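You operate a simulated robot arm through the tools that you are given. There is no shell and no other tool. Be economical: measure what you need, move in short steps, check, and stop when the job is done.

You run a simulated two-armed robot. Do the job below in one go: nothing can be reset, and whatever is moved stays where it is left.

JOB
Take the green sling on the top of the grey bench and put it away on the shelf of the teal bench. Then put the blue cloth from the top of the green bench in the purple tray. Then carry the green crate with both arms and set it on the top of the grey bench. Then take the small eye bolt marked "65" from the top of the green cart and leave it on top of the orange hand lamp. Then take the orange brush from the top of the green cart and put it in the steel tray there. Then fetch the yellow pad and set it on the top of the low orange shelf. Then take the short orange pin on the top of the cream bench and put it away on the top of the wooden bench. Do these in the order given.
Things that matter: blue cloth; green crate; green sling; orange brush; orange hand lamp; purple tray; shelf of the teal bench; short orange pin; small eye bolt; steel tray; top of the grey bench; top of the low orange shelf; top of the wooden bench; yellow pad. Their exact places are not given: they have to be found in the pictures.

It is judged by the outcome, as a careful person would: the job done as asked, and still so three seconds after it is handed in. It fails if anything else is knocked over, pushed out of place, dropped, spilled or broken. Flat cloth is picked up by pressing the open fingertips on it (5 to 10 N) and closing them slowly along it; thin cloth reads only 2 to 8 mm in the jaws.

ROBOT AND FRAMES
Two 7-joint arms with two-finger parallel grippers on one trunk, on a base that drives. Base frame: it is fixed to the floor where the robot stands at the start and does not move with it; the origin is under the middle of the robot, x ahead of it, y to its left, z up; the surface under the hand at the start is at about z = 0.85. Lengths are in m, angles in degrees, forces in N, time in s.
The left shoulder is at the start at [0.071, 0.156, 1.08], the right one opposite. Places, roughly: blue cloth (7x5x4 cm) [1.8, -1.6, 0.9]; green crate (30x20x12 cm) [3.9, -0.4, 0.4]; green sling (20x6x3 cm) [0.5, 0, 0.9]; orange brush (5x4x5 cm) [3.7, 2.1, 0.8]; orange hand lamp (6x6x13 cm) [4, 1.5, 0.9]; purple tray (20x15x5 cm) [0.9, -0.2, 0.9]; shelf of the teal bench [3.7, -8, 0.4]; short orange pin (4x4x10 cm) [-0.8, 2.4, 0.9]; small eye bolt [3.75, 1.75, 0.75]; steel tray (26x20x5 cm) [4, 1.7, 0.8]; top of the grey bench [0.8, -0.3, 0.8]; top of the low orange shelf [4.3, 0.8, 0.9]; top of the wooden bench [3.8, -5.5, 0.8]; yellow pad (7x5x4 cm) [4.1, 2.1, 0.8]. Payload 3.91 kg a hand.
The TCP of each hand is the grasp point between the finger pads, 0.03 m short of the fingertips. In the tool frame z runs along the fingers and y along their closing line. Largest opening 0.11 m; finger width 0.02, thickness 0.01; the body of the gripper, 0.048 by 0.112 m, starts 0.055 m behind the TCP.
Orientation is that of the tool frame in the base frame, as a unit quaternion [x, y, z, w]. With the fingers straight down and closing along the base's y, the tool's x points along the base's -x, its y along +y and its z along -z.

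CONTROLS
- The arms move only by the tool step_arm. It takes "left_rows", "right_rows" or both (then of equal length, played together; a hand with none holds still); each is a list of rows, each a list of 3 entries, a list of its own where there are three numbers: the shift along the tool's x, y, z in m, then the turn, a rotation vector about the tool's x, y, z in degrees, then the finger opening in m, from 0 to 0.11. In form: [[[dx, dy, dz], [rx, ry, rz], jaw], ...]. A call has 1 to 10 rows; each row is the pose to reach, as a shift and turn from the pose commanded when the call began, along the tool's axes at that moment. Rows are played at 5 a second. More than 0.05 m and 8.6 degrees between two rows, or a gripper value outside its range, and nothing of the call is played. A pose out of reach is approached as far as the arm can. The call stops where the force on the tool passes 40 N (or 10 N more than at its start, if that is more) or the arm is blocked; 0.2 s more then pass. The fingers move at their own pace (about 0.108 m/s each) and stop on an object; they squeeze with about 32 N. The grip force told is the motor's: it shows also when the fingers shut on nothing. Time passes only in rows, and 0.2 s behind the last, so rows that repeat a pose let the fingers close. The reply holds the time, the measured pose of the TCP, the force on the tool along the base axes, the opening and the grip force, in the units named above and with some noise, with the torque about the TCP (base axes, N m) and any sound that the robot's microphone picked up.
- Cameras (640 x 400 px; columns grow to the right, rows downward): "scene" is now at [0.1371, 0.025, 1.3116]; the picture's right is [0.28, -0.96, -0.00], its down [-0.49, -0.14, -0.86] and it looks along [0.82, 0.24, -0.51] (base axes); focal length 214 px, centre (320, 200). "left" rides on the left gripper at [0.072, -0.017, -0.103] in its tool frame; the picture's right is [0.23, 0.97, 0.00], its down [-0.76, 0.18, -0.62] and it looks along [-0.61, 0.14, 0.78] (tool axes); focal length 222 px, centre (320, 200). "right" rides on the right gripper at [0.072, 0.017, -0.103] in its tool frame; the picture's right is [-0.23, 0.97, 0.00], its down [-0.76, -0.18, -0.62] and it looks along [-0.61, -0.14, 0.78] (tool axes); focal length 222 px, centre (320, 200).
- snapshot(camera): a new picture of that camera. No time passes.
- lift_body(by): slides the trunk up (or, below 0, down) by that many m; the arms and the scene camera ride with it, the base frame stays. It gives what a move gives, with no picture.
- drive_base(legs): drives the robot by 1 to 6 legs, each [ahead, left, turn to the left] in m, m and degrees, along the robot's own axes; the way and the turn of a leg run together, so that a leg with both is an arc; at most 1.5 m and 180 degrees a leg. The arms and the cameras ride along, it lands a little off, and it stops where it bumps. It gives what a move gives.
- aim_head(pan, tilt): turns the head with the scene camera to pan (to the left, within 86 degrees either way) and tilt (down, from -29 to 69), counted from straight ahead of the robot. It gives what a move gives.
- probe_pixels(camera, pixels): for up to 12 pixels [column, row] of the newest picture of that camera ("zoom" is the newest enlarged one), the place [x, y, z] in the base frame of the surface seen there, good to about 0.002 m. No time passes.
- zoom(camera, box): a new picture of the part [left, top, right, bottom] of that camera's present view, enlarged. No time passes.
- hand_in(): hands the job in; it is judged then, once.

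Work in short steps. Measure before you move; look again where a grasp or a placing could have gone wrong, and mend it. You have 131 turns and 154 pictures in all, those below and enlarged ones among them. Open the grippers and draw the arms clear of the work before you hand the job in, unless the task says otherwise; then end with one line.

The tools are called after "Request:" by a JSON object that holds its "op" and its "data". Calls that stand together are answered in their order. step_arm: Moves the arms, as the interface text tells. Its arguments: {"type":"object","properties":{"left_rows":{"type":"array"},"right_rows":{"type":"array"}},"required":[]} The other tools are called the same way: lift_body (by) slides the trunk up or down; drive_base (legs) drives the base; aim_head (pan, tilt) turns the head that bears the scene camera; snapshot (camera) takes a picture; probe_pixels (camera, pixels) gives the place of the surface under pixels of a picture; zoom (camera, box) takes an enlarged picture of a part of a camera's view; hand_in () hands the job in.

At the start:

```text
t: 0.0
left_tcp_pos: [0.5848, 0.262, 1.1327]
left_tcp_rot: [0.0, 1.0, 0.0, 0.0]
left_ft_force: [0.6, 0.3, 0.0]
left_wrist_torque: [0.03, 0.01, 0.0]
left_grip_width: 0.11
left_grip_force: 0.1
right_tcp_pos: [0.7918, -0.3803, 1.1769]
right_tcp_rot: [0.0, 1.0, 0.0, 0.001]
right_ft_force: [0.4, 0.2, -0.5]
right_wrist_torque: [-0.01, -0.03, -0.02]
right_grip_width: 0.1102
right_grip_force: 0.1
trunk travel left (down, up): [-0.525, 0.415]
robot x, y, heading: [-0.0025, -0.0, -0.4]
head pan, tilt: [16.1, 31.0]
```

scene: 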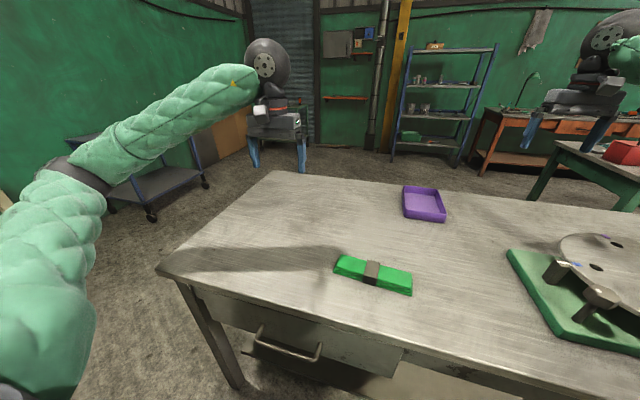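
right: 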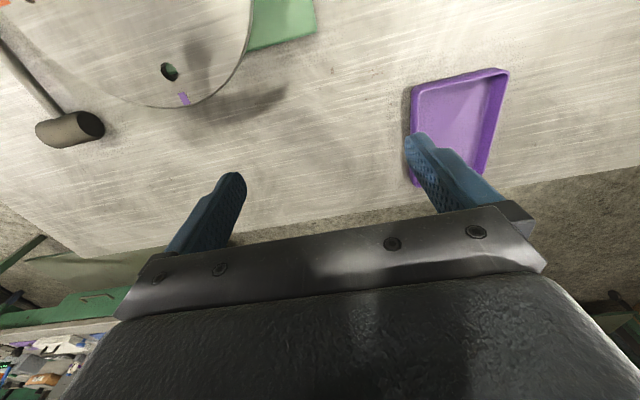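
left: 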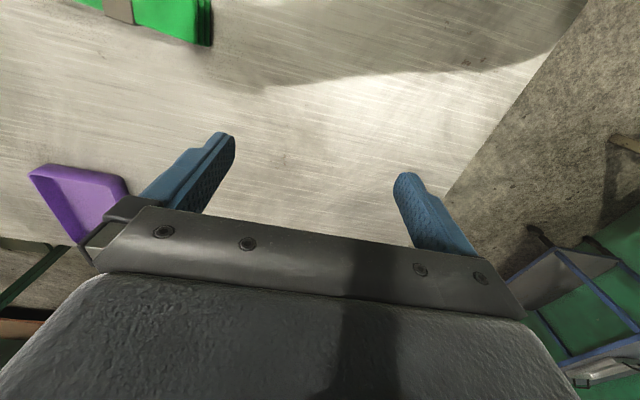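

The scene picture shows the green sling at about (373,275) on the grey bench, with the purple tray at (424,204). I probe these points first.

Request:
{"op": "probe_pixels", "data": {"camera": "scene", "pixels": [[340, 262], [373, 272], [408, 283], [373, 285], [376, 265], [425, 210], [406, 187], [444, 220], [275, 175], [160, 268], [320, 240], [560, 300]]}}

Request:
{"op": "zoom", "data": {"camera": "scene", "box": [300, 160, 480, 310]}}

```text
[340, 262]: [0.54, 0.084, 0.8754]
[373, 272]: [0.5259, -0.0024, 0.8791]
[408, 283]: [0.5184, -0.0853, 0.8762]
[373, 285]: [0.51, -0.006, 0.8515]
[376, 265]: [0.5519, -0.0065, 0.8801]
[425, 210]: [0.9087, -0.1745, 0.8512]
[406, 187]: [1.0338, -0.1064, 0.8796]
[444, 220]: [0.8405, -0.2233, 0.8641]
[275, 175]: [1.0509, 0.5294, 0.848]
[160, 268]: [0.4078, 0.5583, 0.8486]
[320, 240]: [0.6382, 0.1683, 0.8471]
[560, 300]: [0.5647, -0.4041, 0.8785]
```

```text
2.67 times, centred on (390, 235) of scene
```

zoom: 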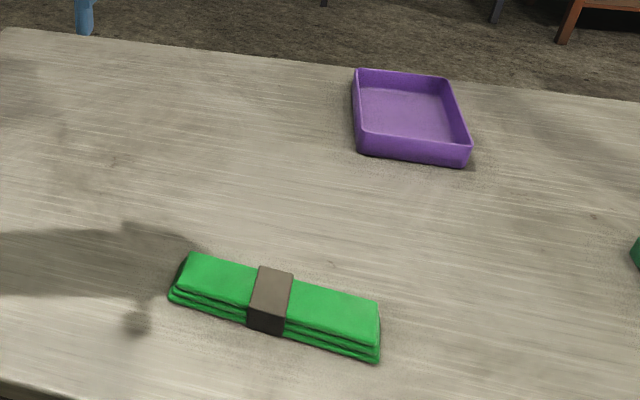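

The sling's centre is near (0.53, -0.003), with its long axis about 7° off y. Before choosing a grasp I look toward the teal bench to see the shelf clearance, and at the rest of the room.

Request:
{"op": "aim_head", "data": {"pan": -66, "tilt": 8}}

Request:
{"op": "snapshot", "data": {"camera": "scene"}}

Request:
{"op": "aim_head", "data": {"pan": -20, "tilt": 15}}

Request:
{"op": "snapshot", "data": {"camera": "scene"}}

Request:
{"op": "aim_head", "data": {"pan": 30, "tilt": 10}}

Request:
{"op": "snapshot", "data": {"camera": "scene"}}

```text
t: 1.6
left_tcp_pos: [0.5856, 0.2614, 1.1331]
left_tcp_rot: [0.0, 1.0, 0.0, -0.001]
left_ft_force: [-0.4, -0.1, -0.3]
left_wrist_torque: [0.01, -0.02, -0.01]
left_grip_width: 0.11
left_grip_force: 0.0
right_tcp_pos: [0.7909, -0.3814, 1.1772]
right_tcp_rot: [0.0, 1.0, 0.0, 0.001]
right_ft_force: [-1.8, 0.9, -0.6]
right_wrist_torque: [0.02, 0.01, 0.03]
right_grip_width: 0.1103
right_grip_force: 0.1
trunk travel left (down, up): [-0.525, 0.415]
robot x, y, heading: [0.002, 0.0017, -0.1]
head pan, tilt: [-66.0, 8.0]
```

```text
149 pictures are left
```

scene: 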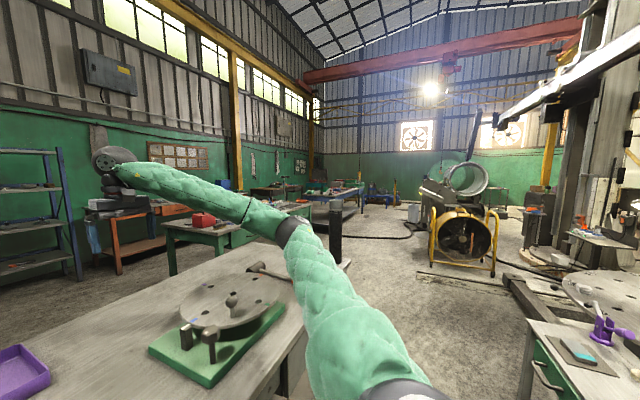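

```text
t: 2.7
left_tcp_pos: [0.5861, 0.2606, 1.131]
left_tcp_rot: [0.0, 1.0, 0.0, 0.0]
left_ft_force: [0.7, 0.2, 0.1]
left_wrist_torque: [0.01, 0.0, 0.01]
left_grip_width: 0.11
left_grip_force: 0.1
right_tcp_pos: [0.7918, -0.381, 1.1752]
right_tcp_rot: [0.0, 1.0, 0.0, 0.0]
right_ft_force: [0.1, -0.6, 0.4]
right_wrist_torque: [0.0, 0.02, 0.0]
right_grip_width: 0.11
right_grip_force: 0.0
trunk travel left (down, up): [-0.525, 0.415]
robot x, y, heading: [-0.001, 0.0004, 0.1]
head pan, tilt: [-20.0, 15.0]
```

```text
148 pictures are left
```

scene: 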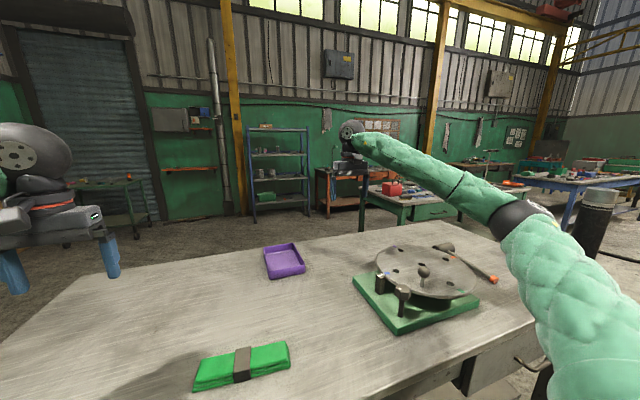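

```text
t: 3.9
left_tcp_pos: [0.5848, 0.2618, 1.1317]
left_tcp_rot: [0.0, 1.0, 0.001, 0.0]
left_ft_force: [0.0, -0.7, -0.3]
left_wrist_torque: [0.02, -0.01, -0.01]
left_grip_width: 0.1101
left_grip_force: 0.1
right_tcp_pos: [0.7919, -0.3823, 1.1762]
right_tcp_rot: [0.0, 1.0, 0.0, -0.001]
right_ft_force: [-0.4, -0.7, -0.7]
right_wrist_torque: [0.0, -0.02, 0.0]
right_grip_width: 0.11
right_grip_force: 0.0
trunk travel left (down, up): [-0.525, 0.415]
robot x, y, heading: [0.0033, -0.0003, -0.1]
head pan, tilt: [30.0, 10.0]
```

```text
147 pictures are left
```

scene: 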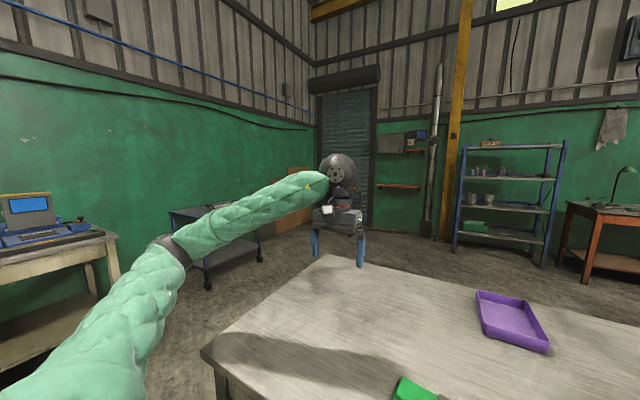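

The blue-legged bench near (575,180) in the second picture may be the teal one. I aim back there and zoom.

Request:
{"op": "aim_head", "data": {"pan": -50, "tilt": 8}}

Request:
{"op": "zoom", "data": {"camera": "scene", "box": [340, 140, 480, 227]}}

Request:
{"op": "probe_pixels", "data": {"camera": "zoom", "pixels": [[320, 200], [100, 200], [500, 200], [320, 100], [320, 300]]}}

```text
t: 5.4
left_tcp_pos: [0.5855, 0.2628, 1.1319]
left_tcp_rot: [0.0, 1.0, 0.0, 0.001]
left_ft_force: [-0.8, -0.4, -0.2]
left_wrist_torque: [0.01, -0.02, 0.01]
left_grip_width: 0.1101
left_grip_force: 0.1
right_tcp_pos: [0.7916, -0.3819, 1.176]
right_tcp_rot: [-0.001, 1.0, 0.0, 0.0]
right_ft_force: [0.3, 0.2, 0.1]
right_wrist_torque: [0.0, 0.0, 0.01]
right_grip_width: 0.1099
right_grip_force: 0.0
trunk travel left (down, up): [-0.525, 0.415]
robot x, y, heading: [0.0009, 0.0003, 0.3]
head pan, tilt: [-50.0, 8.0]
```

```text
4.57 times, centred on (410, 184) of scene
```

zoom: 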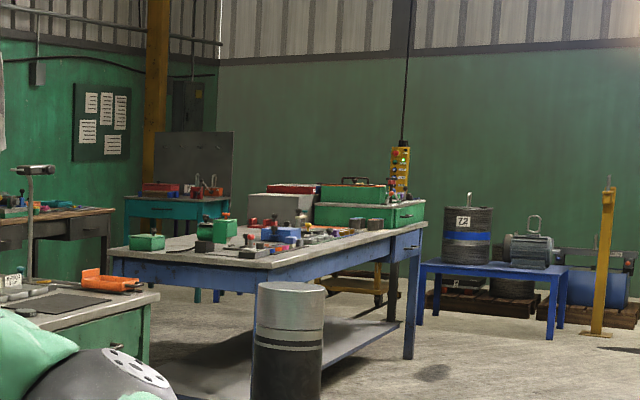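

```text
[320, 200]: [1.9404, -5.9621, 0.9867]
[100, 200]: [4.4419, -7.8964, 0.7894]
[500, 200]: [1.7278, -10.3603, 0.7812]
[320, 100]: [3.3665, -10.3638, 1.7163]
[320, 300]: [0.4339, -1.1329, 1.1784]
```

The teal bench is the one in the far corner, with drawers above the shelf, so the shelf will need a tilted hand. I'll pick the sling up with the fingers tilted about 45° along its long axis. To make that natural for the left arm, I drive left and turn right to face the sling obliquely.

Request:
{"op": "drive_base", "data": {"legs": [[0, 0.5, 0], [0, 0, -45]]}}

Request:
{"op": "aim_head", "data": {"pan": 0, "tilt": 35}}

Request:
{"op": "snapshot", "data": {"camera": "scene"}}

```text
t: 10.5
left_tcp_pos: [0.6001, 0.2947, 1.1319]
left_tcp_rot: [0.379, 0.925, 0.001, 0.0]
left_ft_force: [-0.7, -0.5, 0.2]
left_wrist_torque: [0.03, -0.01, 0.01]
left_grip_width: 0.1099
left_grip_force: 0.2
right_tcp_pos: [0.2986, -0.3081, 1.176]
right_tcp_rot: [0.379, 0.925, 0.0, 0.0]
right_ft_force: [-0.2, 0.1, -0.3]
right_wrist_torque: [0.0, -0.02, 0.03]
right_grip_width: 0.11
right_grip_force: 0.1
trunk travel left (down, up): [-0.525, 0.415]
robot x, y, heading: [0.0023, 0.5179, -44.5]
head pan, tilt: [-50.0, 8.0]
```

```text
t: 11.7
left_tcp_pos: [0.6013, 0.2965, 1.1322]
left_tcp_rot: [0.378, 0.926, 0.0, -0.001]
left_ft_force: [-0.1, -0.3, 0.0]
left_wrist_torque: [0.0, -0.01, -0.03]
left_grip_width: 0.1102
left_grip_force: 0.2
right_tcp_pos: [0.2981, -0.3068, 1.177]
right_tcp_rot: [0.378, 0.926, 0.0, 0.0]
right_ft_force: [0.5, -0.1, 0.3]
right_wrist_torque: [-0.02, 0.01, 0.0]
right_grip_width: 0.11
right_grip_force: 0.1
trunk travel left (down, up): [-0.525, 0.415]
robot x, y, heading: [0.0013, 0.5177, -44.5]
head pan, tilt: [0.0, 35.0]
```

```text
145 pictures are left
```

scene: 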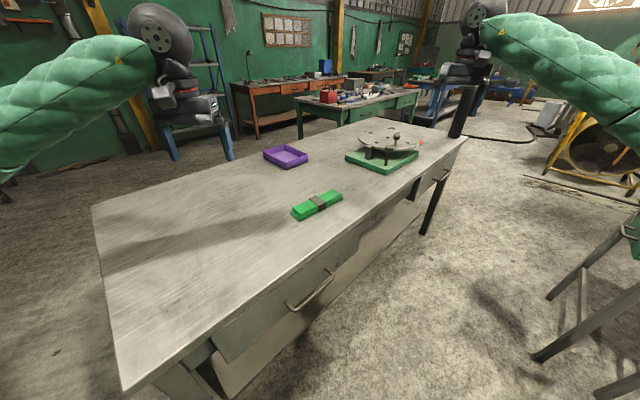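

The sling is clearly visible at (316,205). I yaw the left hand 53° onto the sling's axis while moving it nearer, and zoom in to measure the sling more closely.

Request:
{"op": "step_arm", "data": {"left_rows": [[[-0.0144, -0.0259, 0.004], [0, 0, 7.56], 0.11], [[-0.0289, -0.0517, 0.009], [0, 0, 15.1], 0.11], [[-0.0433, -0.0776, 0.013], [0, 0, 22.7], 0.11], [[-0.0577, -0.1034, 0.017], [0, 0, 30.2], 0.11], [[-0.0721, -0.1293, 0.021], [0, 0, 37.8], 0.11], [[-0.0866, -0.1551, 0.026], [0, 0, 45.3], 0.11], [[-0.101, -0.181, 0.03], [0, 0, 52.9], 0.11]]}}

Request:
{"op": "zoom", "data": {"camera": "scene", "box": [250, 140, 390, 228]}}

```text
t: 13.3
left_tcp_pos: [0.5466, 0.0936, 1.1022]
left_tcp_rot: [0.752, 0.66, 0.0, -0.001]
left_ft_force: [0.8, -0.9, 0.3]
left_wrist_torque: [0.01, -0.02, -0.02]
left_grip_width: 0.1098
left_grip_force: 0.0
right_tcp_pos: [0.299, -0.3068, 1.1745]
right_tcp_rot: [0.379, 0.925, 0.0, -0.002]
right_ft_force: [0.6, -1.1, -0.2]
right_wrist_torque: [-0.03, 0.02, -0.03]
right_grip_width: 0.1099
right_grip_force: 0.0
trunk travel left (down, up): [-0.525, 0.415]
robot x, y, heading: [0.0026, 0.522, -44.5]
head pan, tilt: [0.0, 35.0]
```

```text
4.55 times, centred on (320, 184) of scene
```

zoom: 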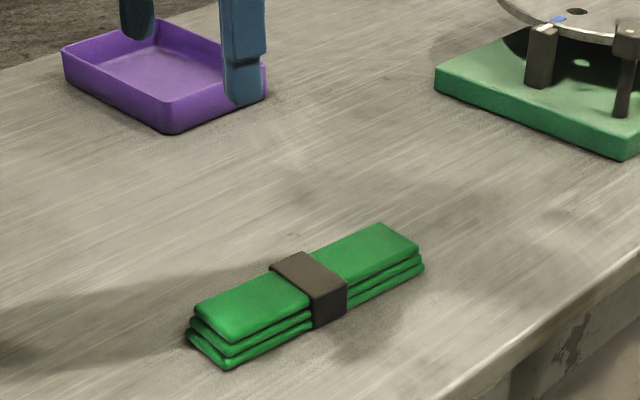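

Probing the sling's corners in the zoomed picture.

Request:
{"op": "probe_pixels", "data": {"camera": "zoom", "pixels": [[198, 304], [225, 338], [380, 226], [415, 248], [300, 256], [343, 286], [274, 265], [318, 298], [310, 275], [225, 364], [420, 268]]}}

```text
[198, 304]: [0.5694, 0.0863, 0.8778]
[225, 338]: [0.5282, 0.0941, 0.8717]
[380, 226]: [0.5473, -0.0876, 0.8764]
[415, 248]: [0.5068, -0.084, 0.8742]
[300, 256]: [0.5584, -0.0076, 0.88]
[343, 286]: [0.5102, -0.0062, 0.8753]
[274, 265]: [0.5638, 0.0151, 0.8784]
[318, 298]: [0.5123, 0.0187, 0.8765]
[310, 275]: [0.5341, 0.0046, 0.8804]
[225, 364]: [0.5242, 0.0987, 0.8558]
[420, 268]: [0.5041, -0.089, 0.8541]
```

The sling's centre is (0.537, 0.003), axis (-0.12,-0.99), top at 0.880. I tilt the hand 45° and descend to a pre-grasp pose 10 cm back along the tool.

Request:
{"op": "step_arm", "data": {"left_rows": [[[-0.0014, 0.0005, 0.025], [0, -7.5, 0], 0.11], [[-0.0028, 0.001, 0.05], [0, -15, 0], 0.11], [[-0.0043, 0.0014, 0.0745], [0, -22.5, 0], 0.11], [[-0.0057, 0.0019, 0.0993], [0, -30, 0], 0.11], [[-0.007, 0.0023, 0.124], [0, -37.5, 0], 0.11], [[-0.0085, 0.0028, 0.149], [0, -45, 0], 0.11], [[-0.0085, 0.0028, 0.149], [0, -45, 0], 0.11]]}}

Request:
{"op": "snapshot", "data": {"camera": "scene"}}

Request:
{"op": "snapshot", "data": {"camera": "left"}}

```text
t: 14.9
left_tcp_pos: [0.5486, 0.0887, 0.953]
left_tcp_rot: [0.694, 0.609, -0.289, 0.253]
left_ft_force: [-0.1, 0.2, 0.8]
left_wrist_torque: [0.01, 0.04, 0.0]
left_grip_width: 0.1098
left_grip_force: 0.0
right_tcp_pos: [0.298, -0.3073, 1.1763]
right_tcp_rot: [0.378, 0.926, -0.001, 0.001]
right_ft_force: [0.4, 0.4, 1.1]
right_wrist_torque: [0.04, 0.01, 0.03]
right_grip_width: 0.1099
right_grip_force: 0.0
trunk travel left (down, up): [-0.525, 0.415]
robot x, y, heading: [0.0022, 0.5173, -44.5]
head pan, tilt: [0.0, 35.0]
```

```text
143 pictures are left
```

scene: 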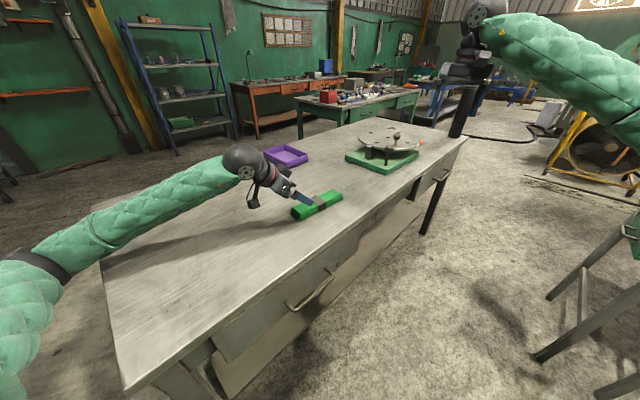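

```text
142 pictures are left
```

left: 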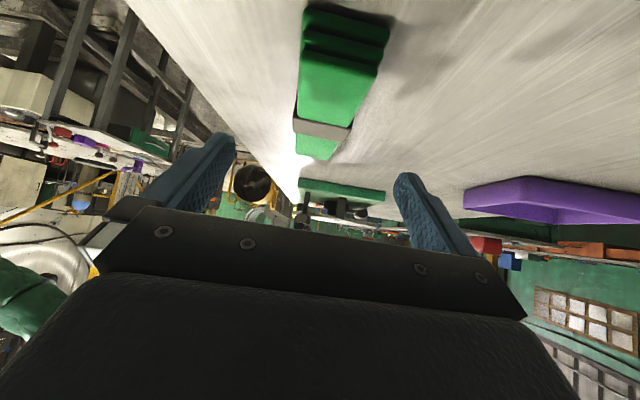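

Aligned. I advance 0.103 m along the tool and close.

Request:
{"op": "step_arm", "data": {"left_rows": [[[-0.001, 0, 0.035], [0, 0, 0], 0.11], [[-0.002, 0, 0.07], [0, 0, 0], 0.11], [[-0.0024, 0, 0.09], [0, 0, 0], 0.11], [[-0.0024, 0, 0.103], [0, 0, 0], 0.11], [[-0.0024, 0, 0.103], [0, 0, 0], 0.11], [[-0.0024, 0, 0.103], [0, 0, 0], 0.03], [[-0.0024, 0, 0.103], [0, 0, 0], 0.03], [[-0.0024, 0, 0.103], [0, 0, 0], 0.03]]}}

Request:
{"op": "zoom", "data": {"camera": "scene", "box": [230, 140, 370, 228]}}

```text
t: 16.9
left_tcp_pos: [0.5687, 0.0389, 0.9039]
left_tcp_rot: [0.68, 0.62, -0.276, 0.276]
left_ft_force: [-12.0, -6.0, 21.6]
left_wrist_torque: [-0.54, 0.96, -0.11]
left_grip_width: 0.056
left_grip_force: 32.3
right_tcp_pos: [0.3179, -0.2916, 1.1789]
right_tcp_rot: [0.365, 0.931, 0.001, 0.005]
right_ft_force: [0.7, -0.1, -1.5]
right_wrist_torque: [0.04, 0.0, 0.01]
right_grip_width: 0.1099
right_grip_force: 0.0
trunk travel left (down, up): [-0.525, 0.415]
robot x, y, heading: [0.0067, 0.525, -42.6]
head pan, tilt: [0.0, 35.0]
stopped in row 8 (left hand): the arm was blocked; the commanded pose is now the measured one
```

```text
4.55 times, centred on (300, 184) of scene
```

zoom: 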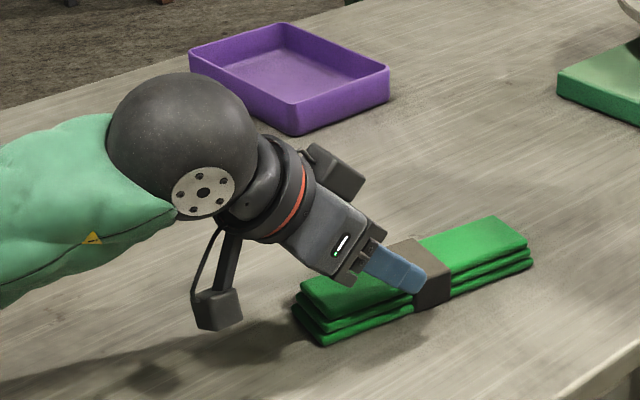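

The hand stopped early (TCP z=0.904, 22 N up), and the fingers closed on the upper part of the sling. I probe around the hand to see what touched.

Request:
{"op": "probe_pixels", "data": {"camera": "zoom", "pixels": [[218, 325], [218, 300], [205, 328], [415, 288], [400, 280], [415, 260], [335, 170], [345, 275], [430, 300], [20, 280], [320, 310]]}}

Request:
{"op": "snapshot", "data": {"camera": "scene"}}

Request:
{"op": "snapshot", "data": {"camera": "left"}}

```text
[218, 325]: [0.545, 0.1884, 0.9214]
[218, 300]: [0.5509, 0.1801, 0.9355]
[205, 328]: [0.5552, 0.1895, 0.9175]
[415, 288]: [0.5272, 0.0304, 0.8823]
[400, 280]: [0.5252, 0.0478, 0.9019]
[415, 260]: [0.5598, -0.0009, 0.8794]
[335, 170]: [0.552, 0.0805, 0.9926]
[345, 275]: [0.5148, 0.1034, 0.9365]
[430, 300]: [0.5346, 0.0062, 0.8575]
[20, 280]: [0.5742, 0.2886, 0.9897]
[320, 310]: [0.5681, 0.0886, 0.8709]
```

```text
140 pictures are left
```

scene: 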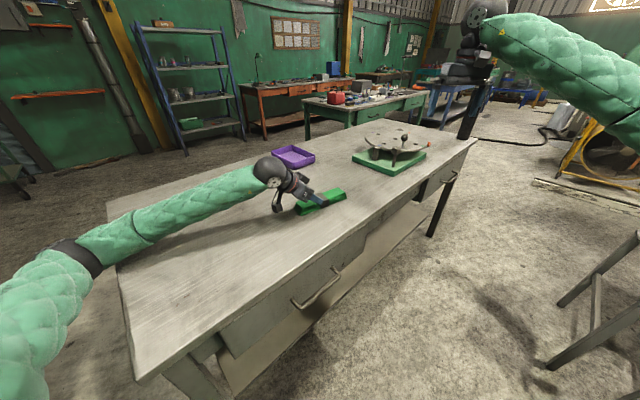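

```text
139 pictures are left
```

left: 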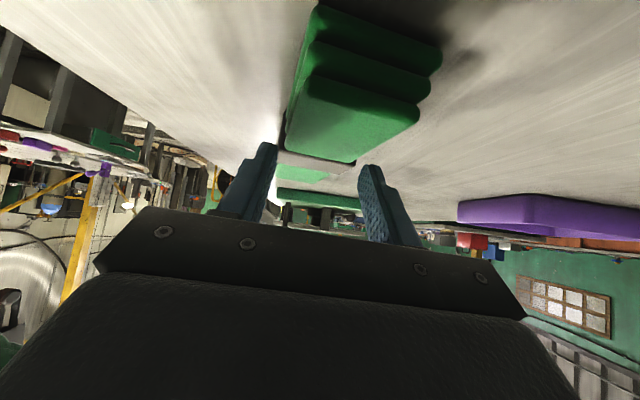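

The camera box is clear of the table; the forearm (around (90,255) in the scene) is resting on the bench edge. I open, then raise the trunk 0.2 m so the elbow comes up.

Request:
{"op": "step_arm", "data": {"left_rows": [[[0, 0, 0], [0, 0, 0], 0.11], [[0, 0, 0], [0, 0, 0], 0.11], [[0, 0, -0.03], [0, 0, 0], 0.11]]}}

Request:
{"op": "lift_body", "data": {"by": 0.2}}

Request:
{"op": "snapshot", "data": {"camera": "scene"}}

Request:
{"op": "zoom", "data": {"camera": "scene", "box": [230, 180, 370, 268]}}

```text
t: 17.7
left_tcp_pos: [0.5694, 0.0532, 0.9076]
left_tcp_rot: [0.684, 0.62, -0.28, 0.264]
left_ft_force: [-0.8, 0.6, 0.3]
left_wrist_torque: [0.01, 0.02, -0.04]
left_grip_width: 0.1099
left_grip_force: 0.2
right_tcp_pos: [0.3227, -0.2978, 1.1727]
right_tcp_rot: [0.368, 0.93, 0.0, -0.001]
right_ft_force: [-0.2, 0.1, -0.3]
right_wrist_torque: [0.01, -0.01, -0.01]
right_grip_width: 0.1099
right_grip_force: 0.3
trunk travel left (down, up): [-0.525, 0.415]
robot x, y, heading: [0.0042, 0.5224, -43.4]
head pan, tilt: [0.0, 35.0]
```

```text
t: 19.8
left_tcp_pos: [0.5701, 0.0572, 1.1144]
left_tcp_rot: [0.683, 0.621, -0.279, 0.265]
left_ft_force: [-0.8, 0.2, 0.2]
left_wrist_torque: [-0.01, -0.03, 0.02]
left_grip_width: 0.1098
left_grip_force: 0.1
right_tcp_pos: [0.3241, -0.2969, 1.376]
right_tcp_rot: [0.366, 0.931, 0.0, 0.0]
right_ft_force: [-0.1, -0.9, -0.2]
right_wrist_torque: [0.02, -0.04, 0.0]
right_grip_width: 0.1099
right_grip_force: 0.1
trunk travel left (down, up): [-0.725, 0.215]
robot x, y, heading: [0.0014, 0.522, -43.0]
head pan, tilt: [0.0, 35.0]
```

```text
138 pictures are left
```

scene: 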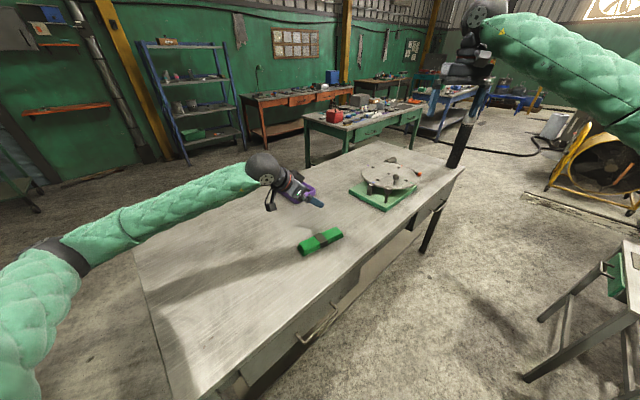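

```text
4.55 times, centred on (300, 224) of scene
```

zoom: 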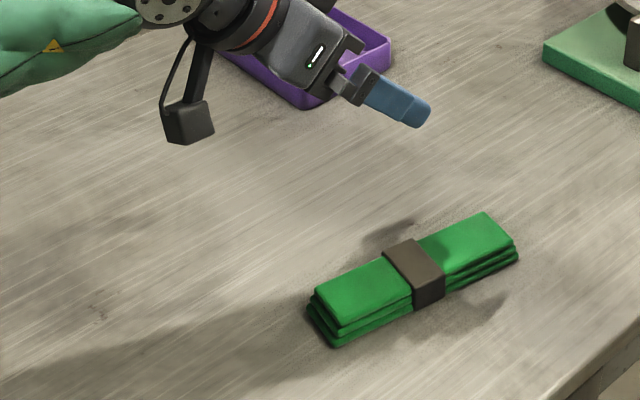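

Elbow is now higher. I re-measure the sling.

Request:
{"op": "probe_pixels", "data": {"camera": "zoom", "pixels": [[317, 290], [335, 325], [483, 214], [512, 240], [408, 241], [442, 275], [388, 252], [417, 290], [413, 262]]}}

```text
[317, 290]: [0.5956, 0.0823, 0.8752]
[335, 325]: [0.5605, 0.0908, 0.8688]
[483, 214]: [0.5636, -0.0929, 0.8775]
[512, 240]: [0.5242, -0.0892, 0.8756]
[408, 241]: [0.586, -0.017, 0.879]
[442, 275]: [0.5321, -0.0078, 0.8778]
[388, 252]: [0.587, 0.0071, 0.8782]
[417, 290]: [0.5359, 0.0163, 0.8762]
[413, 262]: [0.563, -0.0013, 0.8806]
```

The sling is now centred near (0.561, 0.000), axis (-0.17,-0.985). I move to a pre-grasp pose with a small correction of direction.

Request:
{"op": "step_arm", "data": {"left_rows": [[[0.027, 0, 0.023], [1, 0.1, 0.6], 0.11], [[0.054, 0, 0.047], [2, 0.2, 1.2], 0.11], [[0.081, 0, 0.07], [3, 0.3, 1.8], 0.11], [[0.108, 0, 0.094], [4, 0.4, 2.4], 0.11], [[0.134, -0.0007, 0.117], [4.07, 0.5, 2.7], 0.11], [[0.134, -0.0007, 0.117], [4.07, 0.5, 2.7], 0.11]]}}

Request:
{"op": "snapshot", "data": {"camera": "scene"}}

```text
t: 21.2
left_tcp_pos: [0.5752, 0.0677, 0.9392]
left_tcp_rot: [0.708, 0.594, -0.292, 0.245]
left_ft_force: [-0.3, 0.3, 0.8]
left_wrist_torque: [-0.01, 0.03, -0.03]
left_grip_width: 0.1103
left_grip_force: 0.0
right_tcp_pos: [0.3232, -0.2952, 1.3763]
right_tcp_rot: [0.367, 0.93, 0.0, 0.0]
right_ft_force: [0.7, 0.0, -0.1]
right_wrist_torque: [-0.02, 0.03, 0.02]
right_grip_width: 0.11
right_grip_force: 0.0
trunk travel left (down, up): [-0.725, 0.215]
robot x, y, heading: [0.0045, 0.5234, -43.1]
head pan, tilt: [0.0, 35.0]
```

```text
136 pictures are left
```

scene: 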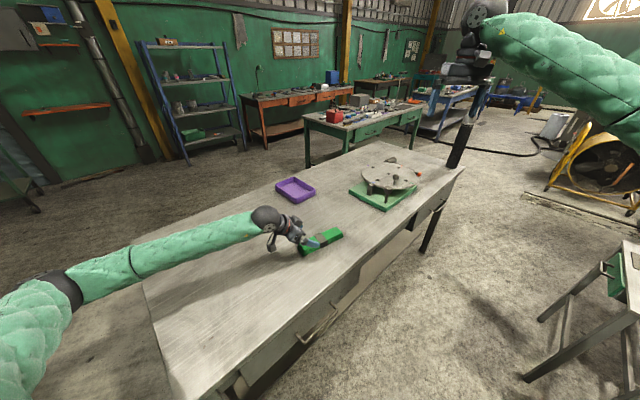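

Advancing 0.082 m, closing, and lifting a little.

Request:
{"op": "step_arm", "data": {"left_rows": [[[0, -0.001, 0.03], [0, 0, 0], 0.11], [[0, -0.002, 0.06], [0, 0, 0], 0.11], [[0.001, -0.002, 0.082], [0, 0, 0], 0.11], [[0.001, -0.002, 0.082], [0, 0, 0], 0.11], [[0.001, -0.002, 0.082], [0, 0, 0], 0.03], [[0.001, -0.002, 0.082], [0, 0, 0], 0.03], [[0.001, -0.002, 0.082], [0, 0, 0], 0.03], [[0.001, -0.002, 0.082], [0, 0, 0], 0.03]]}}

Request:
{"op": "zoom", "data": {"camera": "scene", "box": [230, 180, 370, 268]}}

```text
t: 23.0
left_tcp_pos: [0.5628, 0.011, 0.88]
left_tcp_rot: [0.708, 0.595, -0.292, 0.246]
left_ft_force: [1.7, 0.8, 2.5]
left_wrist_torque: [0.01, -0.12, -0.1]
left_grip_width: 0.0557
left_grip_force: 32.3
right_tcp_pos: [0.3228, -0.297, 1.3768]
right_tcp_rot: [0.367, 0.93, 0.0, -0.001]
right_ft_force: [-0.5, 0.2, 0.6]
right_wrist_torque: [0.02, 0.01, 0.03]
right_grip_width: 0.11
right_grip_force: 0.1
trunk travel left (down, up): [-0.725, 0.215]
robot x, y, heading: [0.0015, 0.5203, -43.2]
head pan, tilt: [0.0, 35.0]
```

```text
4.55 times, centred on (300, 224) of scene
```

zoom: 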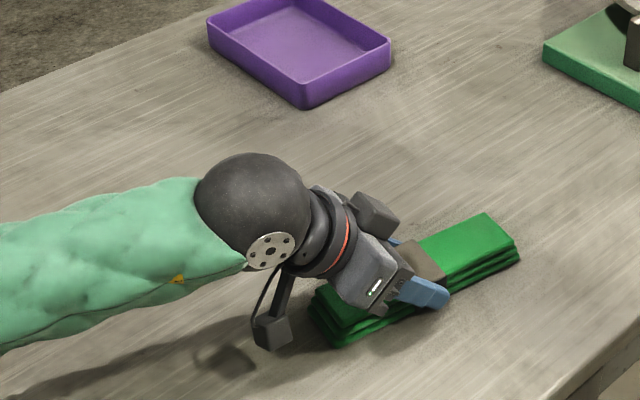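

The sling is gripped (opening 0.056). I lift it 0.2 m and look for the driving route.

Request:
{"op": "step_arm", "data": {"left_rows": [[[-0.025, 0, -0.025], [0, 0, 0], 0.03], [[-0.055, 0, -0.055], [0, 0, 0], 0.03], [[-0.085, 0, -0.085], [0, 0, 0], 0.03], [[-0.115, 0, -0.115], [0, 0, 0], 0.03], [[-0.145, 0, -0.145], [0, 0, 0], 0.03], [[-0.175, 0, -0.175], [0, 0, 0], 0.03], [[-0.175, 0, -0.175], [0, 0, 0], 0.03]]}}

Request:
{"op": "aim_head", "data": {"pan": -40, "tilt": 18}}

Request:
{"op": "snapshot", "data": {"camera": "scene"}}

Request:
{"op": "aim_head", "data": {"pan": -10, "tilt": 18}}

Request:
{"op": "snapshot", "data": {"camera": "scene"}}

```text
t: 24.6
left_tcp_pos: [0.5621, 0.0092, 1.1259]
left_tcp_rot: [0.707, 0.596, -0.291, 0.245]
left_ft_force: [-0.2, -0.1, -3.8]
left_wrist_torque: [0.01, 0.02, -0.03]
left_grip_width: 0.0556
left_grip_force: 31.9
right_tcp_pos: [0.324, -0.2963, 1.3757]
right_tcp_rot: [0.366, 0.93, 0.001, -0.001]
right_ft_force: [-1.5, 0.5, 0.1]
right_wrist_torque: [0.02, -0.01, -0.01]
right_grip_width: 0.1101
right_grip_force: 0.0
trunk travel left (down, up): [-0.725, 0.215]
robot x, y, heading: [0.0049, 0.5215, -42.9]
head pan, tilt: [0.0, 35.0]
```

```text
t: 25.7
left_tcp_pos: [0.5627, 0.0087, 1.1261]
left_tcp_rot: [0.707, 0.595, -0.292, 0.245]
left_ft_force: [0.3, 0.7, -3.3]
left_wrist_torque: [0.07, 0.01, 0.0]
left_grip_width: 0.0558
left_grip_force: 31.4
right_tcp_pos: [0.3237, -0.2966, 1.3758]
right_tcp_rot: [0.366, 0.93, 0.001, -0.001]
right_ft_force: [0.0, -0.1, 1.0]
right_wrist_torque: [0.0, 0.05, 0.01]
right_grip_width: 0.1099
right_grip_force: 0.1
trunk travel left (down, up): [-0.725, 0.215]
robot x, y, heading: [0.0047, 0.5243, -43.3]
head pan, tilt: [-40.0, 18.0]
```

```text
134 pictures are left
```

scene: 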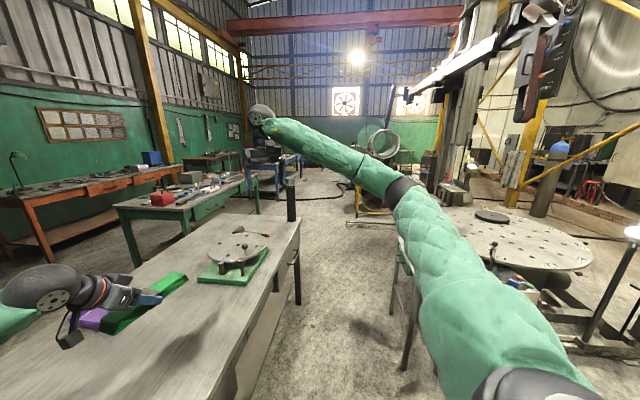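

```text
t: 26.6
left_tcp_pos: [0.5613, 0.0093, 1.126]
left_tcp_rot: [0.708, 0.595, -0.291, 0.245]
left_ft_force: [0.0, 0.4, -4.0]
left_wrist_torque: [0.04, -0.02, 0.0]
left_grip_width: 0.0558
left_grip_force: 32.0
right_tcp_pos: [0.3231, -0.2965, 1.3763]
right_tcp_rot: [0.365, 0.931, -0.001, -0.001]
right_ft_force: [-0.9, -0.1, 1.3]
right_wrist_torque: [-0.03, -0.01, -0.01]
right_grip_width: 0.1101
right_grip_force: 0.1
trunk travel left (down, up): [-0.725, 0.215]
robot x, y, heading: [0.0036, 0.5254, -43.2]
head pan, tilt: [-10.0, 18.0]
```

```text
133 pictures are left
```

scene: 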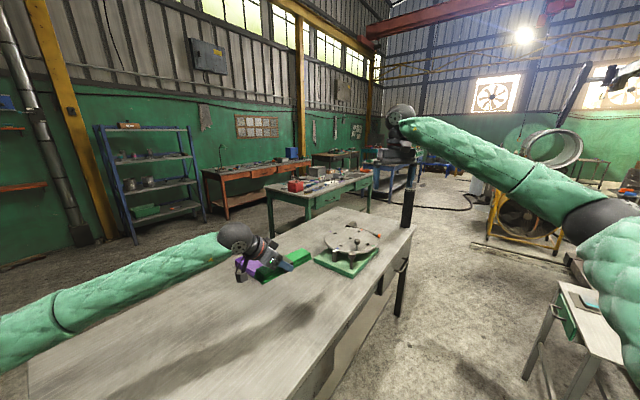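

I probe obstacles along the aisle: the small table, hose, yellow barrel frame, post and the benches.

Request:
{"op": "probe_pixels", "data": {"camera": "scene", "pixels": [[553, 285], [525, 378], [407, 222], [398, 310], [470, 205], [490, 243], [480, 244], [455, 190], [352, 213], [200, 220], [405, 160], [430, 168]]}}

Request:
{"op": "zoom", "data": {"camera": "scene", "box": [290, 120, 490, 245]}}

```text
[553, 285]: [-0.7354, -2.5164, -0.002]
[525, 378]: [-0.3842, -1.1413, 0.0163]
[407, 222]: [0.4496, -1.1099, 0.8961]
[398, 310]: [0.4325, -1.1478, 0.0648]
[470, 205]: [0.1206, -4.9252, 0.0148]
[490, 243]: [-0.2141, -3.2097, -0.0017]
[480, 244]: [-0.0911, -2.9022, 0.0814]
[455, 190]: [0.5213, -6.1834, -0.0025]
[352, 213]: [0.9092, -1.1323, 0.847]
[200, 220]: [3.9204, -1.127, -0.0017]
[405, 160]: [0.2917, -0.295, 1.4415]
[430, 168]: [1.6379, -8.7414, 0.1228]
```

```text
3.20 times, centred on (390, 182) of scene
```

zoom: 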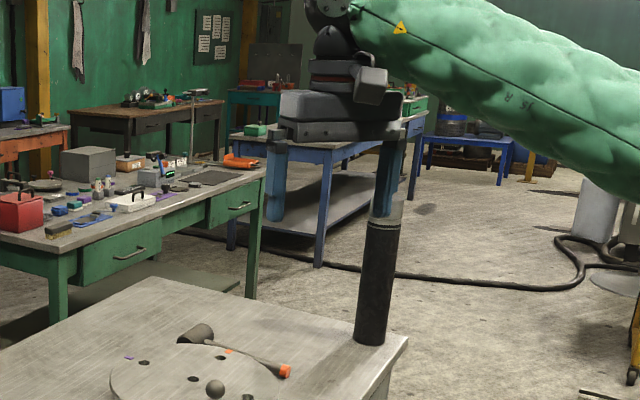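

I probe the green and blue bench outlines and the hose to lay out a route.

Request:
{"op": "probe_pixels", "data": {"camera": "zoom", "pixels": [[60, 252], [255, 175], [248, 296], [232, 245], [318, 262], [325, 155], [420, 125], [405, 195], [205, 238], [440, 283], [350, 272], [270, 92]]}}

Request:
{"op": "probe_pixels", "data": {"camera": "scene", "pixels": [[226, 212], [272, 238], [268, 200], [205, 172], [300, 160], [310, 190], [370, 205], [395, 195], [133, 243], [188, 220], [407, 192]]}}

```text
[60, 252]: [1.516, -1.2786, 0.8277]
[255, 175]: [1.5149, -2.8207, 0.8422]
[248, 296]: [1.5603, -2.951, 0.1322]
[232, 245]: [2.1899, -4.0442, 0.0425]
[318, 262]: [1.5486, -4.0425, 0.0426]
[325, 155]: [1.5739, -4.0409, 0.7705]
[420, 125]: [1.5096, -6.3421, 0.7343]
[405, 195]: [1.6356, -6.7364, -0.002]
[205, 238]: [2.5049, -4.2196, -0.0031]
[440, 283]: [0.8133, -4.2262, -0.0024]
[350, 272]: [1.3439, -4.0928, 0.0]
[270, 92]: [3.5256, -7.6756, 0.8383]
```

```text
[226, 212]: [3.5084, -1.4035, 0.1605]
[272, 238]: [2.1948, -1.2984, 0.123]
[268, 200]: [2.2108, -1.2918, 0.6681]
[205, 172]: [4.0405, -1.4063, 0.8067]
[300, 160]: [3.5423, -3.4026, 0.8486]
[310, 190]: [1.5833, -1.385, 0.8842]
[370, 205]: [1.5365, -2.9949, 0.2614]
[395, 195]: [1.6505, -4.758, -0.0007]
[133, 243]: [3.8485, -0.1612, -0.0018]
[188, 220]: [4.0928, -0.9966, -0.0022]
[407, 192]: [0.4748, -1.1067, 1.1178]
```

Green bench spans x 1.5–2.2, blue bench 1.55–2.25, and the wall benches start at x≈3.5, so the aisle at x≈2.85 is wide. I go around the left end of the grey bench first.

Request:
{"op": "drive_base", "data": {"legs": [[-0.377, 0.401, 0], [0, 0, 43], [1.4, 0, 0], [0.6, 0, 0], [0, 0, -90]]}}

Request:
{"op": "aim_head", "data": {"pan": 0, "tilt": 15}}

Request:
{"op": "snapshot", "data": {"camera": "scene"}}

```text
t: 44.9
left_tcp_pos: [1.967, 0.259, 1.1275]
left_tcp_rot: [0.887, 0.264, -0.364, 0.108]
left_ft_force: [0.3, -0.3, -3.3]
left_wrist_torque: [-0.01, -0.04, 0.02]
left_grip_width: 0.0558
left_grip_force: 31.9
right_tcp_pos: [1.5814, 0.2235, 1.3759]
right_tcp_rot: [0.708, 0.707, 0.001, 0.0]
right_ft_force: [-0.3, -0.2, -0.3]
right_wrist_torque: [0.03, 0.0, 0.03]
right_grip_width: 0.11
right_grip_force: 0.1
trunk travel left (down, up): [-0.725, 0.215]
robot x, y, heading: [1.9659, 1.0161, -90.1]
head pan, tilt: [-10.0, 18.0]
```

```text
t: 45.6
left_tcp_pos: [1.9668, 0.258, 1.1263]
left_tcp_rot: [0.886, 0.265, -0.365, 0.109]
left_ft_force: [0.6, 1.6, -4.3]
left_wrist_torque: [0.02, -0.05, 0.02]
left_grip_width: 0.0557
left_grip_force: 32.4
right_tcp_pos: [1.5812, 0.2239, 1.3768]
right_tcp_rot: [0.707, 0.707, -0.001, -0.001]
right_ft_force: [0.0, -0.4, -1.0]
right_wrist_torque: [-0.01, 0.0, 0.0]
right_grip_width: 0.1101
right_grip_force: 0.0
trunk travel left (down, up): [-0.725, 0.215]
robot x, y, heading: [1.9608, 1.0154, -90.1]
head pan, tilt: [0.0, 15.0]
```

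```text
131 pictures are left
```

scene: 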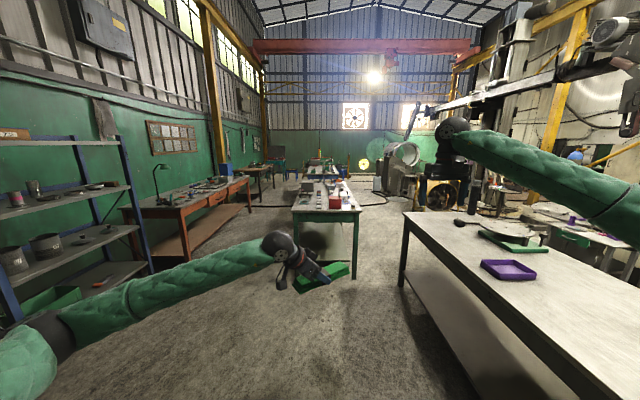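

The route is clear. The left elbow sticks out far to the left; I turn the left hand to point straight ahead and shift it left so the arm is narrower in the aisle.

Request:
{"op": "step_arm", "data": {"left_rows": [[[0.0256, 0.0234, -0.0253], [-5.72, 0, -5.75], 0.03], [[0.0511, 0.0469, -0.0506], [-11.44, 0, -11.5], 0.03], [[0.0767, 0.0703, -0.0759], [-17.16, 0, -17.25], 0.03], [[0.1023, 0.0937, -0.1011], [-22.9, 0, -23.0], 0.03], [[0.1279, 0.1171, -0.1264], [-28.6, 0, -28.75], 0.03], [[0.1534, 0.1406, -0.1517], [-34.3, 0, -34.5], 0.03], [[0.179, 0.164, -0.177], [-40.0, 0, -40.27], 0.03], [[0.179, 0.164, -0.177], [-40.0, 0, -40.27], 0.03]]}}

Request:
{"op": "snapshot", "data": {"camera": "scene"}}

```text
t: 47.4
left_tcp_pos: [2.2678, 0.2613, 1.1256]
left_tcp_rot: [0.654, 0.653, -0.269, 0.27]
left_ft_force: [-0.6, 0.3, -3.4]
left_wrist_torque: [0.09, -0.03, 0.0]
left_grip_width: 0.0558
left_grip_force: 31.6
right_tcp_pos: [1.5802, 0.2244, 1.376]
right_tcp_rot: [0.707, 0.707, 0.0, -0.001]
right_ft_force: [-0.3, 0.1, -0.7]
right_wrist_torque: [0.03, -0.03, 0.02]
right_grip_width: 0.1101
right_grip_force: 0.1
trunk travel left (down, up): [-0.725, 0.215]
robot x, y, heading: [1.9629, 1.0165, -89.9]
head pan, tilt: [0.0, 15.0]
```

```text
130 pictures are left
```

scene: 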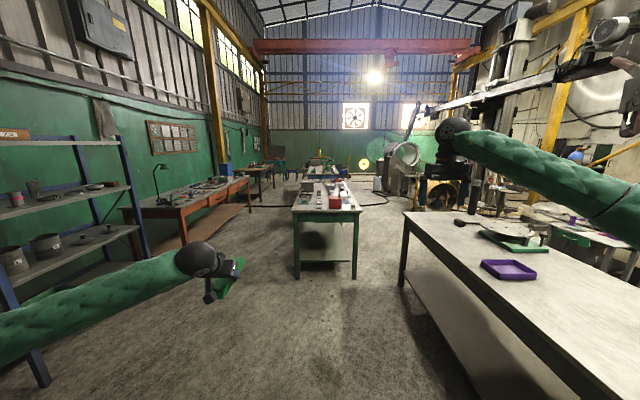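

I drive diagonally to x≈2.75 and down the aisle to about y=-3.4, then look again.

Request:
{"op": "drive_base", "data": {"legs": [[1.0, 0.79, 0], [1.45, 0, 0], [1.45, 0, 0], [0.5, 0, 0]]}}

Request:
{"op": "aim_head", "data": {"pan": 0, "tilt": 20}}

Request:
{"op": "snapshot", "data": {"camera": "scene"}}

```text
t: 69.9
left_tcp_pos: [3.2051, -4.088, 1.126]
left_tcp_rot: [0.636, 0.671, -0.262, 0.277]
left_ft_force: [-0.3, 0.1, -3.8]
left_wrist_torque: [0.04, 0.02, -0.02]
left_grip_width: 0.056
left_grip_force: 32.6
right_tcp_pos: [2.5224, -4.161, 1.3756]
right_tcp_rot: [0.688, 0.726, -0.001, -0.001]
right_ft_force: [0.6, -0.5, -0.6]
right_wrist_torque: [0.01, 0.0, -0.03]
right_grip_width: 0.1102
right_grip_force: 0.1
trunk travel left (down, up): [-0.725, 0.215]
robot x, y, heading: [2.8566, -3.35, -86.6]
head pan, tilt: [0.0, 15.0]
```

```text
t: 70.5
left_tcp_pos: [3.205, -4.0886, 1.125]
left_tcp_rot: [0.637, 0.671, -0.262, 0.276]
left_ft_force: [-0.7, 0.2, -3.6]
left_wrist_torque: [0.07, 0.03, -0.01]
left_grip_width: 0.0557
left_grip_force: 32.7
right_tcp_pos: [2.5215, -4.1608, 1.3771]
right_tcp_rot: [0.688, 0.726, 0.0, 0.0]
right_ft_force: [0.1, -0.6, 0.2]
right_wrist_torque: [0.02, -0.02, 0.01]
right_grip_width: 0.11
right_grip_force: 0.0
trunk travel left (down, up): [-0.725, 0.215]
robot x, y, heading: [2.8653, -3.3536, -87.2]
head pan, tilt: [0.0, 20.0]
```

```text
129 pictures are left
```

scene: 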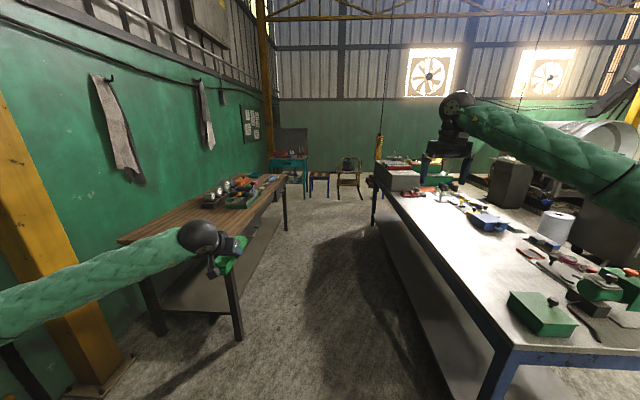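

Good. I check clearances: the yellow column, wooden bench and blue bench edges, and the teal bench ahead.

Request:
{"op": "probe_pixels", "data": {"camera": "scene", "pixels": [[60, 300], [237, 335], [120, 243], [285, 230], [286, 178], [230, 241], [510, 350], [372, 190], [320, 190], [355, 195], [290, 160], [285, 165]]}}

Request:
{"op": "zoom", "data": {"camera": "scene", "box": [230, 120, 400, 226]}}

```text
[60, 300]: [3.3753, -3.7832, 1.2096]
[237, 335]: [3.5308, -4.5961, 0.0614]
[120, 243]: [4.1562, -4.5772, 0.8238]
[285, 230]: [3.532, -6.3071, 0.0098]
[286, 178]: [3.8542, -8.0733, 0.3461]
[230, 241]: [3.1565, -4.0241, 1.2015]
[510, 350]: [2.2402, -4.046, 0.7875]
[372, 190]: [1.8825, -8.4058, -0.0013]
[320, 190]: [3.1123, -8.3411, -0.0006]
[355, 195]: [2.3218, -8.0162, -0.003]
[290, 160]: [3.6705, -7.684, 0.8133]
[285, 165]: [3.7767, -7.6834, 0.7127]
```

```text
3.76 times, centred on (315, 173) of scene
```

zoom: 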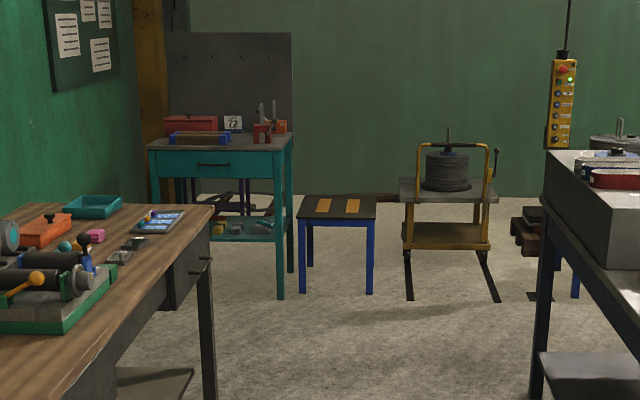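

The teal bench's front faces us at y≈-7.68 with the shelf at z≈0.35 and things on its right part. I drive closer along the aisle.

Request:
{"op": "drive_base", "data": {"legs": [[1.5, -0.05, -2.8], [1.5, 0, 0]]}}

Request:
{"op": "aim_head", "data": {"pan": 35, "tilt": 28}}

Request:
{"op": "snapshot", "data": {"camera": "scene"}}

```text
refused: leg 1 is longer than a leg can be; nothing moved
```

```text
t: 71.5
left_tcp_pos: [3.2046, -4.0874, 1.1249]
left_tcp_rot: [0.636, 0.671, -0.262, 0.277]
left_ft_force: [0.2, 0.4, -2.9]
left_wrist_torque: [0.06, 0.02, -0.02]
left_grip_width: 0.0556
left_grip_force: 31.8
right_tcp_pos: [2.5216, -4.1614, 1.3761]
right_tcp_rot: [0.688, 0.726, 0.0, -0.001]
right_ft_force: [-0.3, -0.5, 0.6]
right_wrist_torque: [0.03, -0.02, 0.03]
right_grip_width: 0.1102
right_grip_force: 0.1
trunk travel left (down, up): [-0.725, 0.215]
robot x, y, heading: [2.8588, -3.3534, -86.8]
head pan, tilt: [35.0, 28.0]
```

```text
127 pictures are left
```

scene: 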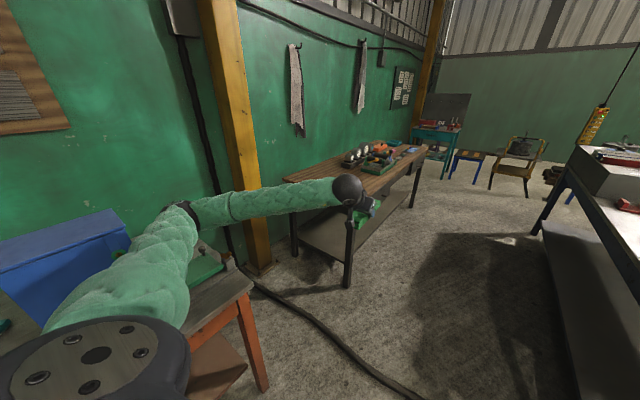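

The elbow is over the end of the orange bench, near the yellow column. I probe both before moving.

Request:
{"op": "probe_pixels", "data": {"camera": "scene", "pixels": [[190, 212], [120, 300], [258, 240], [268, 150], [100, 240], [230, 260], [330, 330], [400, 388], [215, 280]]}}

```text
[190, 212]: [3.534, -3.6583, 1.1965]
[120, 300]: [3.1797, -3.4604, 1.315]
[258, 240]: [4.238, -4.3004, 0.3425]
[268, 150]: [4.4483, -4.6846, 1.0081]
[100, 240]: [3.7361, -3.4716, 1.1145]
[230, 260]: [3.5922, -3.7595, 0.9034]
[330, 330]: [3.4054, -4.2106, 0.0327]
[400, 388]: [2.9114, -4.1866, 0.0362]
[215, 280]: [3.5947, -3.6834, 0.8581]
```

Elbow (x≈3.6) clears the column (x≈4.2). I shift a bit right, then drive on; the hose at y≈-4.2 is low, and I'll see whether it matters.

Request:
{"op": "drive_base", "data": {"legs": [[0, -0.1, -3], [1.45, 0, 0], [1.45, 0, 0]]}}

Request:
{"op": "snapshot", "data": {"camera": "scene"}}

```text
t: 86.3
left_tcp_pos: [3.1288, -7.0082, 1.1256]
left_tcp_rot: [0.646, 0.662, -0.265, 0.273]
left_ft_force: [0.9, -0.1, -3.1]
left_wrist_torque: [0.06, -0.01, 0.04]
left_grip_width: 0.0557
left_grip_force: 32.2
right_tcp_pos: [2.4435, -7.0625, 1.3764]
right_tcp_rot: [0.698, 0.716, 0.001, -0.001]
right_ft_force: [-0.3, 0.2, 0.1]
right_wrist_torque: [-0.02, -0.02, 0.01]
right_grip_width: 0.1098
right_grip_force: 0.0
trunk travel left (down, up): [-0.725, 0.215]
robot x, y, heading: [2.7995, -6.2607, -88.6]
head pan, tilt: [35.0, 28.0]
```

```text
126 pictures are left
```

scene: 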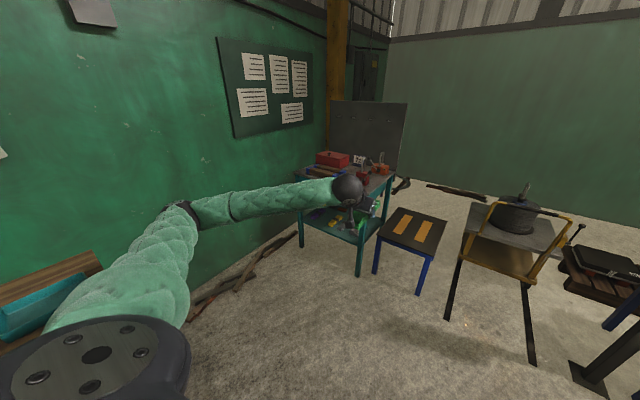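

The hose was no obstacle. I zoom on the teal bench to measure legs, shelf and what stands on it.

Request:
{"op": "zoom", "data": {"camera": "scene", "box": [270, 130, 450, 300]}}

Request:
{"op": "probe_pixels", "data": {"camera": "scene", "pixels": [[302, 243], [360, 270], [310, 215], [325, 225], [345, 230], [355, 240], [300, 200], [240, 275], [377, 270], [420, 290], [385, 225], [100, 255]]}}

```text
2.35 times, centred on (360, 215) of scene
```

zoom: 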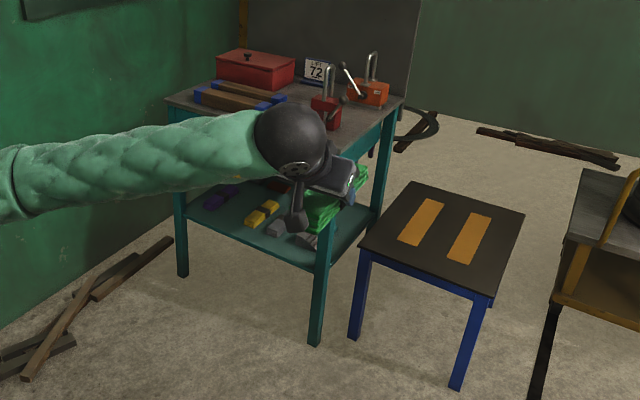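

```text
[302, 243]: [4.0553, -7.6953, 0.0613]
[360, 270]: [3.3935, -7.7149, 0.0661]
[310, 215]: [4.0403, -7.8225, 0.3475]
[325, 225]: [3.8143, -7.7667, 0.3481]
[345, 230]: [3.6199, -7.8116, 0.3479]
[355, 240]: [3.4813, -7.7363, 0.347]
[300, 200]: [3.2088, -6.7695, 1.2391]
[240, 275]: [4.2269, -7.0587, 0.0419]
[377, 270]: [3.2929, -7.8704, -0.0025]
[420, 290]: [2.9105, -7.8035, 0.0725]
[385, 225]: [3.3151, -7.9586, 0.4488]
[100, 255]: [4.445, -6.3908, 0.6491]
```

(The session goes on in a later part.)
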